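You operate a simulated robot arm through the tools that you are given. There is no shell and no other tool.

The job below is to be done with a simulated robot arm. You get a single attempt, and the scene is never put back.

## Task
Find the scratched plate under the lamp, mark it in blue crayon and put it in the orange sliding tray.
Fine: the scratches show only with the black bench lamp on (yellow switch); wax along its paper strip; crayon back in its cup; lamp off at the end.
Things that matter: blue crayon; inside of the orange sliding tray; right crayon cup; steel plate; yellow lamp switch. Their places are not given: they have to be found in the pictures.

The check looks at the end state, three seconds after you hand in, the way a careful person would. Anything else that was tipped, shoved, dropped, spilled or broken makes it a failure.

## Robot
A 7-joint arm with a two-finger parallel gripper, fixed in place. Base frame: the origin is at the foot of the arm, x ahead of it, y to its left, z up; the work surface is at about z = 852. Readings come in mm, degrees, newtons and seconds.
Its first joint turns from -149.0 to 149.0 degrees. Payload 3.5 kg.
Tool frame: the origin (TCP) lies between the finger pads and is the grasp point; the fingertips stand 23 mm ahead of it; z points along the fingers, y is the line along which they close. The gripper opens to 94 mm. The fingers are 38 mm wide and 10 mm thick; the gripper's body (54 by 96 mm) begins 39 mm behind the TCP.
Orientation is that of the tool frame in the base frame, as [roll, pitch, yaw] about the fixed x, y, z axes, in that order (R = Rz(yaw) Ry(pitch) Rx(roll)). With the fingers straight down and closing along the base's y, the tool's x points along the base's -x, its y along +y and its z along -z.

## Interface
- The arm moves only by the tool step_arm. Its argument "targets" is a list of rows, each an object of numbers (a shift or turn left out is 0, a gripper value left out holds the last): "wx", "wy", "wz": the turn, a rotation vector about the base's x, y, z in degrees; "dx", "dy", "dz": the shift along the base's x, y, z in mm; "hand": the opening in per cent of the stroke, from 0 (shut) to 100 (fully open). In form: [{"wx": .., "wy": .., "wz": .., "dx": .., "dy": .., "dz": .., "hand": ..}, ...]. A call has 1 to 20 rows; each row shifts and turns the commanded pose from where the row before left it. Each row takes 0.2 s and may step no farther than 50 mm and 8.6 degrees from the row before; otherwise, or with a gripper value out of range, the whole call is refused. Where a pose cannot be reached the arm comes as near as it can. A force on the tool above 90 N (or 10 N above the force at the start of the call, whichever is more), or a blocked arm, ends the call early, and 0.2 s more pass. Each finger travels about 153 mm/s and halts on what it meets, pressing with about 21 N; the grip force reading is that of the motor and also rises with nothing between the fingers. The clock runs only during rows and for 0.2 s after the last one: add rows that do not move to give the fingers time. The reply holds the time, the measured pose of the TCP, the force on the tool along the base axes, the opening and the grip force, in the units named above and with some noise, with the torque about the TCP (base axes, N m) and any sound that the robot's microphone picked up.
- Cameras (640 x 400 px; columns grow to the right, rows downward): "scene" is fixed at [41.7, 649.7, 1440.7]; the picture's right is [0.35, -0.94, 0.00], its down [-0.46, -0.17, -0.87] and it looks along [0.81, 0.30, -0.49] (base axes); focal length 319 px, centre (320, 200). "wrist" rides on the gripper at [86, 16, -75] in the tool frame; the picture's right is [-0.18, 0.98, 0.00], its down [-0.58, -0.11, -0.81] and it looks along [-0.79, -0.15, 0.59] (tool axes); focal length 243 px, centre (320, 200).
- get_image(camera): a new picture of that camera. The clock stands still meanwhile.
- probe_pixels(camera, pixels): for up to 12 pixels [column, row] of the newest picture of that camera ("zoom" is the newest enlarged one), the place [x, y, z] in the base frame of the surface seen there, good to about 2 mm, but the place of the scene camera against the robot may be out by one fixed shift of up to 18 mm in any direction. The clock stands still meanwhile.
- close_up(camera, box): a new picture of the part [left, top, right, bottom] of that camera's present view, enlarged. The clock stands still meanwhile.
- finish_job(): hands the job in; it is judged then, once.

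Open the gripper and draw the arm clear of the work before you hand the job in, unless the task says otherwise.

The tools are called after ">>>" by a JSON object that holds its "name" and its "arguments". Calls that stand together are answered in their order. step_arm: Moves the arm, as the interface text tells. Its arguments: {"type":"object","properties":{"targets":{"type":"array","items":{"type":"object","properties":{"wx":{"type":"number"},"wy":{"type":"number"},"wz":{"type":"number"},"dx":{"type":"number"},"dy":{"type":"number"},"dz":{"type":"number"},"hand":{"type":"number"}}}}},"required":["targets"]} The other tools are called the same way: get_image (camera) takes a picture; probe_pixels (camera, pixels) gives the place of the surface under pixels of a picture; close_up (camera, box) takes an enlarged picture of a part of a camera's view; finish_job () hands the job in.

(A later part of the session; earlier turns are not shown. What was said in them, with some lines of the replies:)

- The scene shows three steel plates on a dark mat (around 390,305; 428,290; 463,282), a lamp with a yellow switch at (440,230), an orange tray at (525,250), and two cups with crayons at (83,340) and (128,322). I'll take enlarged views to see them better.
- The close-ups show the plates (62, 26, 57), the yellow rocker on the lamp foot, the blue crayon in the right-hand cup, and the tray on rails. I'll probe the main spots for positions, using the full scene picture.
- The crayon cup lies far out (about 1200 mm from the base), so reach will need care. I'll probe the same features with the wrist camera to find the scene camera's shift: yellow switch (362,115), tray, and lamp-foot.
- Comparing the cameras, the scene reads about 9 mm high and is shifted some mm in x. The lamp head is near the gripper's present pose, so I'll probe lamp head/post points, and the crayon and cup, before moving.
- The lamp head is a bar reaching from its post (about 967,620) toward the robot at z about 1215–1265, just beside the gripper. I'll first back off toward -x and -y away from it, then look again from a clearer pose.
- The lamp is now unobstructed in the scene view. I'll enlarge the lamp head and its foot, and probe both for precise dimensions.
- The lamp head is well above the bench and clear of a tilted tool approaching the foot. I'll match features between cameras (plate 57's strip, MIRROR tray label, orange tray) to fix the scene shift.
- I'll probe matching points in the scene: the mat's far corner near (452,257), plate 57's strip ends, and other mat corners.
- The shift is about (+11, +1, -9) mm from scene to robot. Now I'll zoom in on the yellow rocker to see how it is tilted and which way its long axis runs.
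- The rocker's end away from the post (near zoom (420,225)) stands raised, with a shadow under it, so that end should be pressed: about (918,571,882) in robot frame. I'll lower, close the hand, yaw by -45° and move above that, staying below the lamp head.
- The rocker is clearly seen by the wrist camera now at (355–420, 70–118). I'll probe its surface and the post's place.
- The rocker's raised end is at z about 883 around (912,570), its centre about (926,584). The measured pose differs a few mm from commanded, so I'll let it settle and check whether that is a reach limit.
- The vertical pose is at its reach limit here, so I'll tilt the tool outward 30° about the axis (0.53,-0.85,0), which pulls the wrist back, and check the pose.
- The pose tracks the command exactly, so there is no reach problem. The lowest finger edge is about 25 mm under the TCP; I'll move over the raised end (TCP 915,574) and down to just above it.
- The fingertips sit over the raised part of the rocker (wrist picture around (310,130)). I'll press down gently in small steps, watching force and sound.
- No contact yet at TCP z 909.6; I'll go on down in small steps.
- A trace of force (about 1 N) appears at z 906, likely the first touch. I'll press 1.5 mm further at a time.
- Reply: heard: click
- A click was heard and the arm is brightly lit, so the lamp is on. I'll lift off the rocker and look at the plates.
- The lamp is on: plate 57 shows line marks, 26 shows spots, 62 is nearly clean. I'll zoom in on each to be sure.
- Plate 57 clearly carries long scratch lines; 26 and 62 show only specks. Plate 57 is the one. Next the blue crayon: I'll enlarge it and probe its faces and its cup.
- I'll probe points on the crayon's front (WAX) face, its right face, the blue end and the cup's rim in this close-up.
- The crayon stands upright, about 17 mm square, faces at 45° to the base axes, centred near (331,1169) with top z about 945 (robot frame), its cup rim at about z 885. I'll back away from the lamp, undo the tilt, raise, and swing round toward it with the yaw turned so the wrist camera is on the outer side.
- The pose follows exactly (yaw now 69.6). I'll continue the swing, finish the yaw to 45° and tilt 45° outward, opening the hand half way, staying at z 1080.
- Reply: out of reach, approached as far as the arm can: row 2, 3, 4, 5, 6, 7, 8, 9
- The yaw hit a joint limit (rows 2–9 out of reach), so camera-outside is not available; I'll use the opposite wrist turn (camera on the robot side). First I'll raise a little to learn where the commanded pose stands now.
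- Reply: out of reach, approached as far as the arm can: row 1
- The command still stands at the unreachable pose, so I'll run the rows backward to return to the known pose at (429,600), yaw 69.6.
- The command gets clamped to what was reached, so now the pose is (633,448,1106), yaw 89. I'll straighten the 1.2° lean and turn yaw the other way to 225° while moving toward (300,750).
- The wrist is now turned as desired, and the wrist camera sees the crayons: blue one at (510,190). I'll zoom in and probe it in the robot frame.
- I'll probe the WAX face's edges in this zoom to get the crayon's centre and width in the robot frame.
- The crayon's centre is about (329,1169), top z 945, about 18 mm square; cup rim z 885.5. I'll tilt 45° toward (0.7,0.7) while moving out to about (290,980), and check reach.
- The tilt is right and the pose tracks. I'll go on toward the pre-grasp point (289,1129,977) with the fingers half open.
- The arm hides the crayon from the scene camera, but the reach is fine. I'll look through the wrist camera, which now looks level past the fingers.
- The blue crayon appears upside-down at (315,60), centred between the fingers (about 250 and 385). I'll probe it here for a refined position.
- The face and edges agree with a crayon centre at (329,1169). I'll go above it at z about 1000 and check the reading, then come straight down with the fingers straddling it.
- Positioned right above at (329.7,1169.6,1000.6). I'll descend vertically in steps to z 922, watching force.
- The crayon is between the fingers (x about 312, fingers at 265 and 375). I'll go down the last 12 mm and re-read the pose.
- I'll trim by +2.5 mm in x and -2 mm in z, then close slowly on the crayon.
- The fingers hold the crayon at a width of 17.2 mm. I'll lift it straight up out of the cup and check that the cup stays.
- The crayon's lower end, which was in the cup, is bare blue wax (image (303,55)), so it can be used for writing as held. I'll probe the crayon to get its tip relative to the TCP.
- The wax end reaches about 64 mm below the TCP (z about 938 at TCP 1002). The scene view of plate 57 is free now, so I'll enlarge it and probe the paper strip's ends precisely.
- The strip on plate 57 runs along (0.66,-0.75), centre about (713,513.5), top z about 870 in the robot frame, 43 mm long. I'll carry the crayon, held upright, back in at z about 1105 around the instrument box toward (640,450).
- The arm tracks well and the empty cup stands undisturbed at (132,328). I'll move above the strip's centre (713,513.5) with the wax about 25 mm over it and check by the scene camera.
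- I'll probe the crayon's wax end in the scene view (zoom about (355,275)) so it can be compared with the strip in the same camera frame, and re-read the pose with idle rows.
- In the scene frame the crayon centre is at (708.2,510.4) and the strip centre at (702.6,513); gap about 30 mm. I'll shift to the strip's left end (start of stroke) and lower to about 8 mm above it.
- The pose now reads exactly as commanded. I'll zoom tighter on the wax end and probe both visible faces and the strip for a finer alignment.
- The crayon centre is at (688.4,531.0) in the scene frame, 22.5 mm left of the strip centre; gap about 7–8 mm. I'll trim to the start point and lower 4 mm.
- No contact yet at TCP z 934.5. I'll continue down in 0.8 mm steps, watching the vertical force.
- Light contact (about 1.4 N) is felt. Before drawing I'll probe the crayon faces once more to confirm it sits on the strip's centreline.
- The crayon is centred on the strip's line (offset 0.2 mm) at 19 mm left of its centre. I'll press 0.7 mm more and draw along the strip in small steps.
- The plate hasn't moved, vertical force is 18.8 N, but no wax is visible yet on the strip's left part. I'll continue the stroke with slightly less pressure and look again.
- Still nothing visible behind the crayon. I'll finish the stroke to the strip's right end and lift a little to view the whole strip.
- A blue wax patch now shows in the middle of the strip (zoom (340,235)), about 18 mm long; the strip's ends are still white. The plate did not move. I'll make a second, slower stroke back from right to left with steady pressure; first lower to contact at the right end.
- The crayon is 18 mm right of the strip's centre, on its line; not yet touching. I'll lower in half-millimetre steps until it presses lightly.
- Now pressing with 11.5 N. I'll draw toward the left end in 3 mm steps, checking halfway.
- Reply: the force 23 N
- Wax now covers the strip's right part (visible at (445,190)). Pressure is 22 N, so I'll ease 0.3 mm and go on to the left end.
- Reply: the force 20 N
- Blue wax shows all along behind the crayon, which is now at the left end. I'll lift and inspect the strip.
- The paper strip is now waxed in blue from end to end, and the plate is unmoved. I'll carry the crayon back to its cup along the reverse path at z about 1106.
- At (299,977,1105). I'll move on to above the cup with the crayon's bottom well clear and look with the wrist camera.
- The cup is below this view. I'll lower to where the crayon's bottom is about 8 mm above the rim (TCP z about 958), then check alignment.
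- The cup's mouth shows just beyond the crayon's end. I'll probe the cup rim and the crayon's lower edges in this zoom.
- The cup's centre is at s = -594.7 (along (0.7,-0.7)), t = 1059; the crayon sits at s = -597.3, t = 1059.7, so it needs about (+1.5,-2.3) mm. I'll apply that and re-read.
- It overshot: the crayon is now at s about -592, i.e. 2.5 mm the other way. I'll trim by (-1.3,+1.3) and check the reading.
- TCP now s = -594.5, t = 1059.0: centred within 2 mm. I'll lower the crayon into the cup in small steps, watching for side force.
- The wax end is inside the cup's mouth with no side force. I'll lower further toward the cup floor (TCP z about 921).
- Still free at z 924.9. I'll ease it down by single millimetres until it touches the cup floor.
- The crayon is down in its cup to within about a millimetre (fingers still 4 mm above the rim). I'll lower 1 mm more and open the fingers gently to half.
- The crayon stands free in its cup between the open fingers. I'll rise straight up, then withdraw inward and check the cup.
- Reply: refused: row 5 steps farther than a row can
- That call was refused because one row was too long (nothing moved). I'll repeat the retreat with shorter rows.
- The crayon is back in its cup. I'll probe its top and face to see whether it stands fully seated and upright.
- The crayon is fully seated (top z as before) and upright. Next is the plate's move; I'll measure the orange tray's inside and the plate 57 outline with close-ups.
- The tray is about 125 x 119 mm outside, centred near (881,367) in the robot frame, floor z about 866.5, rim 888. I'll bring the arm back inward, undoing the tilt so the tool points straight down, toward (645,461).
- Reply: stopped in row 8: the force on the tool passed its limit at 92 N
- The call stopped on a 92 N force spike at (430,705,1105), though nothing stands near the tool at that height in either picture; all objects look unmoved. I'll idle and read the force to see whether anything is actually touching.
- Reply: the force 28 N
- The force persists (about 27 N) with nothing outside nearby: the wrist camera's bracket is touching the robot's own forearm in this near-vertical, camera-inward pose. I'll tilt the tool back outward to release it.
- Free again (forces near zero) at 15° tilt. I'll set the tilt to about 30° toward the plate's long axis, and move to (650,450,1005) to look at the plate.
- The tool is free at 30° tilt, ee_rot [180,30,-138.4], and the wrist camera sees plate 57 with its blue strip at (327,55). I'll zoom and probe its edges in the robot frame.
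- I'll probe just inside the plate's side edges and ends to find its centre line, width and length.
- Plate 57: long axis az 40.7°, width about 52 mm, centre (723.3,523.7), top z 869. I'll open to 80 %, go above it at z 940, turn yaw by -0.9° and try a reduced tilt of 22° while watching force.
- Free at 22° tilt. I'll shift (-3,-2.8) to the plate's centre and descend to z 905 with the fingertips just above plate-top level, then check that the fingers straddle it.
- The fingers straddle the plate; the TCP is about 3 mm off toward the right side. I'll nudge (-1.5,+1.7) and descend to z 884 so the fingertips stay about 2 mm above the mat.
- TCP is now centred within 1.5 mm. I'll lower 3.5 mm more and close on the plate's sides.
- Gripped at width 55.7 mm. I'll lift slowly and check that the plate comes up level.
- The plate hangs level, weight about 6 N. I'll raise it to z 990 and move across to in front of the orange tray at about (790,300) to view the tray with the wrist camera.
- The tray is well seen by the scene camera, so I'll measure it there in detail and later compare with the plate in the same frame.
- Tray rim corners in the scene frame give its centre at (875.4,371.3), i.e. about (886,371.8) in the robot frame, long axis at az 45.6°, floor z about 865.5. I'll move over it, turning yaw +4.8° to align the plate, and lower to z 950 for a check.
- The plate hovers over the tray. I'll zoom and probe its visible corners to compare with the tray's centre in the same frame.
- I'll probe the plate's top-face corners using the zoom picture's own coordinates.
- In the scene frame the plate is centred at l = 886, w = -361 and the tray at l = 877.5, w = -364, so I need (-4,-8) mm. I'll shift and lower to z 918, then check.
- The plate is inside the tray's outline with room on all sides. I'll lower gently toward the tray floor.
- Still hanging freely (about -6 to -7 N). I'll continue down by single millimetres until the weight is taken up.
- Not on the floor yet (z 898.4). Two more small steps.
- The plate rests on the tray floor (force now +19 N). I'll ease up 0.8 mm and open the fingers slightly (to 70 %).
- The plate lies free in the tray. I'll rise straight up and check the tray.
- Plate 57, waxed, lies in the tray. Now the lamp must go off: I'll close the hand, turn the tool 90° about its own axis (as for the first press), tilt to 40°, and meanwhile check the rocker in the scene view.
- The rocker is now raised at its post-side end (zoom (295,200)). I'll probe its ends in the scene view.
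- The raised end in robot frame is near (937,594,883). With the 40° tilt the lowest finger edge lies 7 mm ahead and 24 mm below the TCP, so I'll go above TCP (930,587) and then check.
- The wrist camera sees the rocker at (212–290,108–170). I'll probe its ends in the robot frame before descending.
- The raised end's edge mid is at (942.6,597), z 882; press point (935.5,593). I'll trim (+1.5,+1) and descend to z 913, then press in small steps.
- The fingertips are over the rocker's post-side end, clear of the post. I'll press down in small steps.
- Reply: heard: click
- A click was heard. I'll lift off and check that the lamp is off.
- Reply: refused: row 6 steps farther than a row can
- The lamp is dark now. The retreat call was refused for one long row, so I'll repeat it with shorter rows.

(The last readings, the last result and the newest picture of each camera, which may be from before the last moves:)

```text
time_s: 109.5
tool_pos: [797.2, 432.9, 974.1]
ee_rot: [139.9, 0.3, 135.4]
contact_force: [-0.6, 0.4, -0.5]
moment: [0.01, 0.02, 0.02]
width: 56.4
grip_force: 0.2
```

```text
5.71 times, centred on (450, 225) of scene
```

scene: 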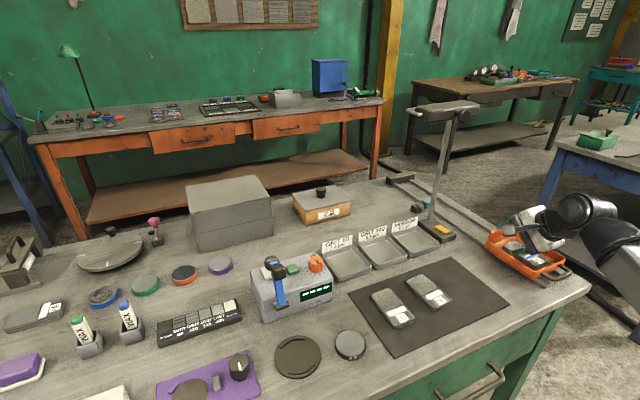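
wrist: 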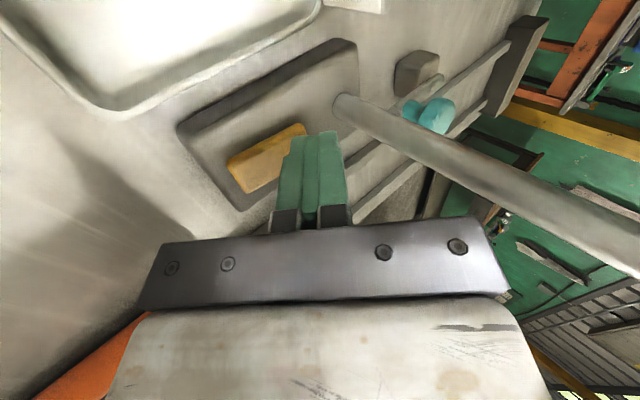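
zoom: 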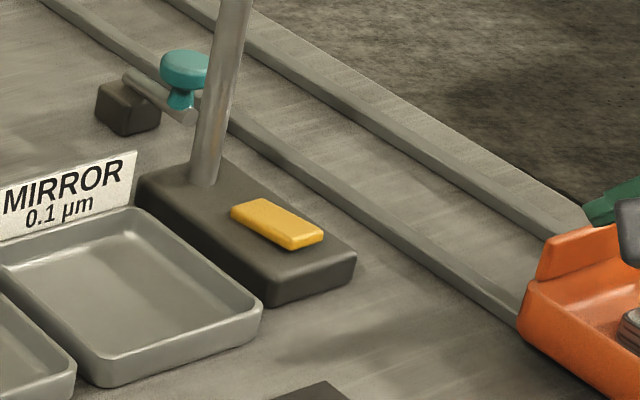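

The lamp is off, the rocker is back as at the start, and nothing else has moved. I'll draw the arm up and back, clear of the bench, and then do a last check of everything.

>>> {"name": "step_arm", "arguments": {"targets": [{"dx": -30, "dy": -20, "dz": 25}, {"dx": -30, "dy": -20, "dz": 25}, {"dx": -30, "dy": -20, "dz": 25}, {"dx": -30, "dy": -20, "dz": 25}, {"dx": -30, "dy": -20, "dz": 25}, {"dx": -20, "dy": -30, "dz": 20}, {"dy": -40}, {"dy": -40}, {}, {}]}}

>>> {"name": "get_image", "arguments": {"camera": "scene"}}

>>> {"name": "close_up", "arguments": {"camera": "scene", "box": [480, 205, 580, 285]}}

>>> {"name": "close_up", "arguments": {"camera": "scene", "box": [60, 280, 180, 370]}}

```text
time_s: 111.7
tool_pos: [620.9, 222.0, 1117.6]
ee_rot: [139.9, 0.3, 135.4]
contact_force: [0.7, -0.3, -0.4]
moment: [0.0, -0.01, -0.01]
width: 56.4
grip_force: 0.0
```

```text
taken
```

scene: 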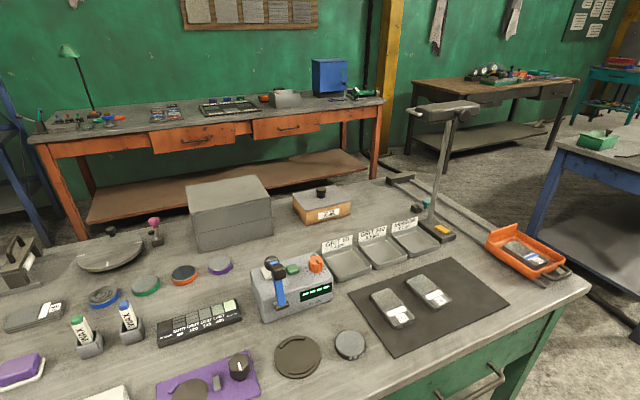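

```text
5.00 times, centred on (530, 245) of scene
```

zoom: 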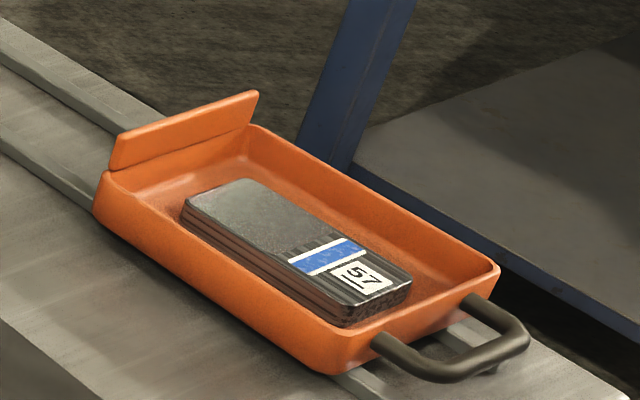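

```text
4.44 times, centred on (120, 325) of scene
```

zoom: 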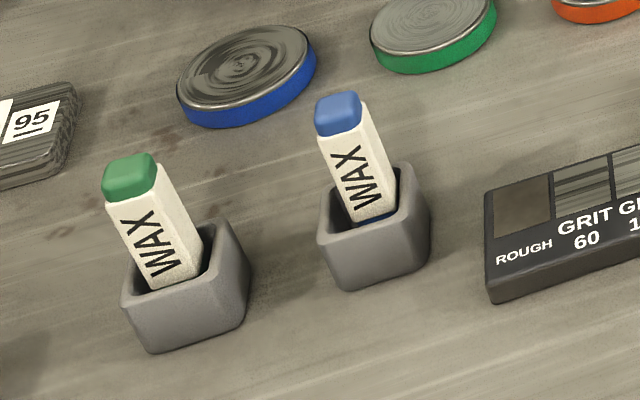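

Everything is in its end state: plate 57, blue-waxed, lies in the orange tray; the blue crayon is upright in its right-hand cup; the lamp is off; nothing else moved. I'll open the gripper fully before handing in.

>>> {"name": "step_arm", "arguments": {"targets": [{"hand": 100}, {}, {}, {}]}}

```text
time_s: 112.7
tool_pos: [620.6, 220.5, 1116.0]
ee_rot: [139.8, 0.3, 135.5]
contact_force: [0.6, -0.4, -0.4]
moment: [-0.02, 0.0, 0.03]
width: 94.0
grip_force: 0.1
```

The gripper is open at 94 mm and the arm is clear of the work, so I hand the job in.

>>> {"name": "finish_job", "arguments": {}}

```text
The job is handed in.
```

The job is handed in. Plate 57 was the scratched one, and it is now in the orange tray with blue wax along the full length of its paper strip. Under the lamp, 57 showed long scratch lines, while 26 and 62 showed only specks.

- **Crayon:** the blue crayon is back in the right cup, upright and at its original height.
- **Lamp:** I switched it off with the yellow rocker. I heard it click, and the lamp is dark in the last pictures.
- **Other objects:** the last pictures show nothing tipped or moved, including the other plates, the cups and the tray.
- **Incident:** one move stopped on a 92 N force limit while the arm was high above the bench. It appears to have been the wrist camera bracket touching the robot's own forearm. I tilted the tool away and went on with no further contact.

The gripper is open and the arm is clear of the bench.
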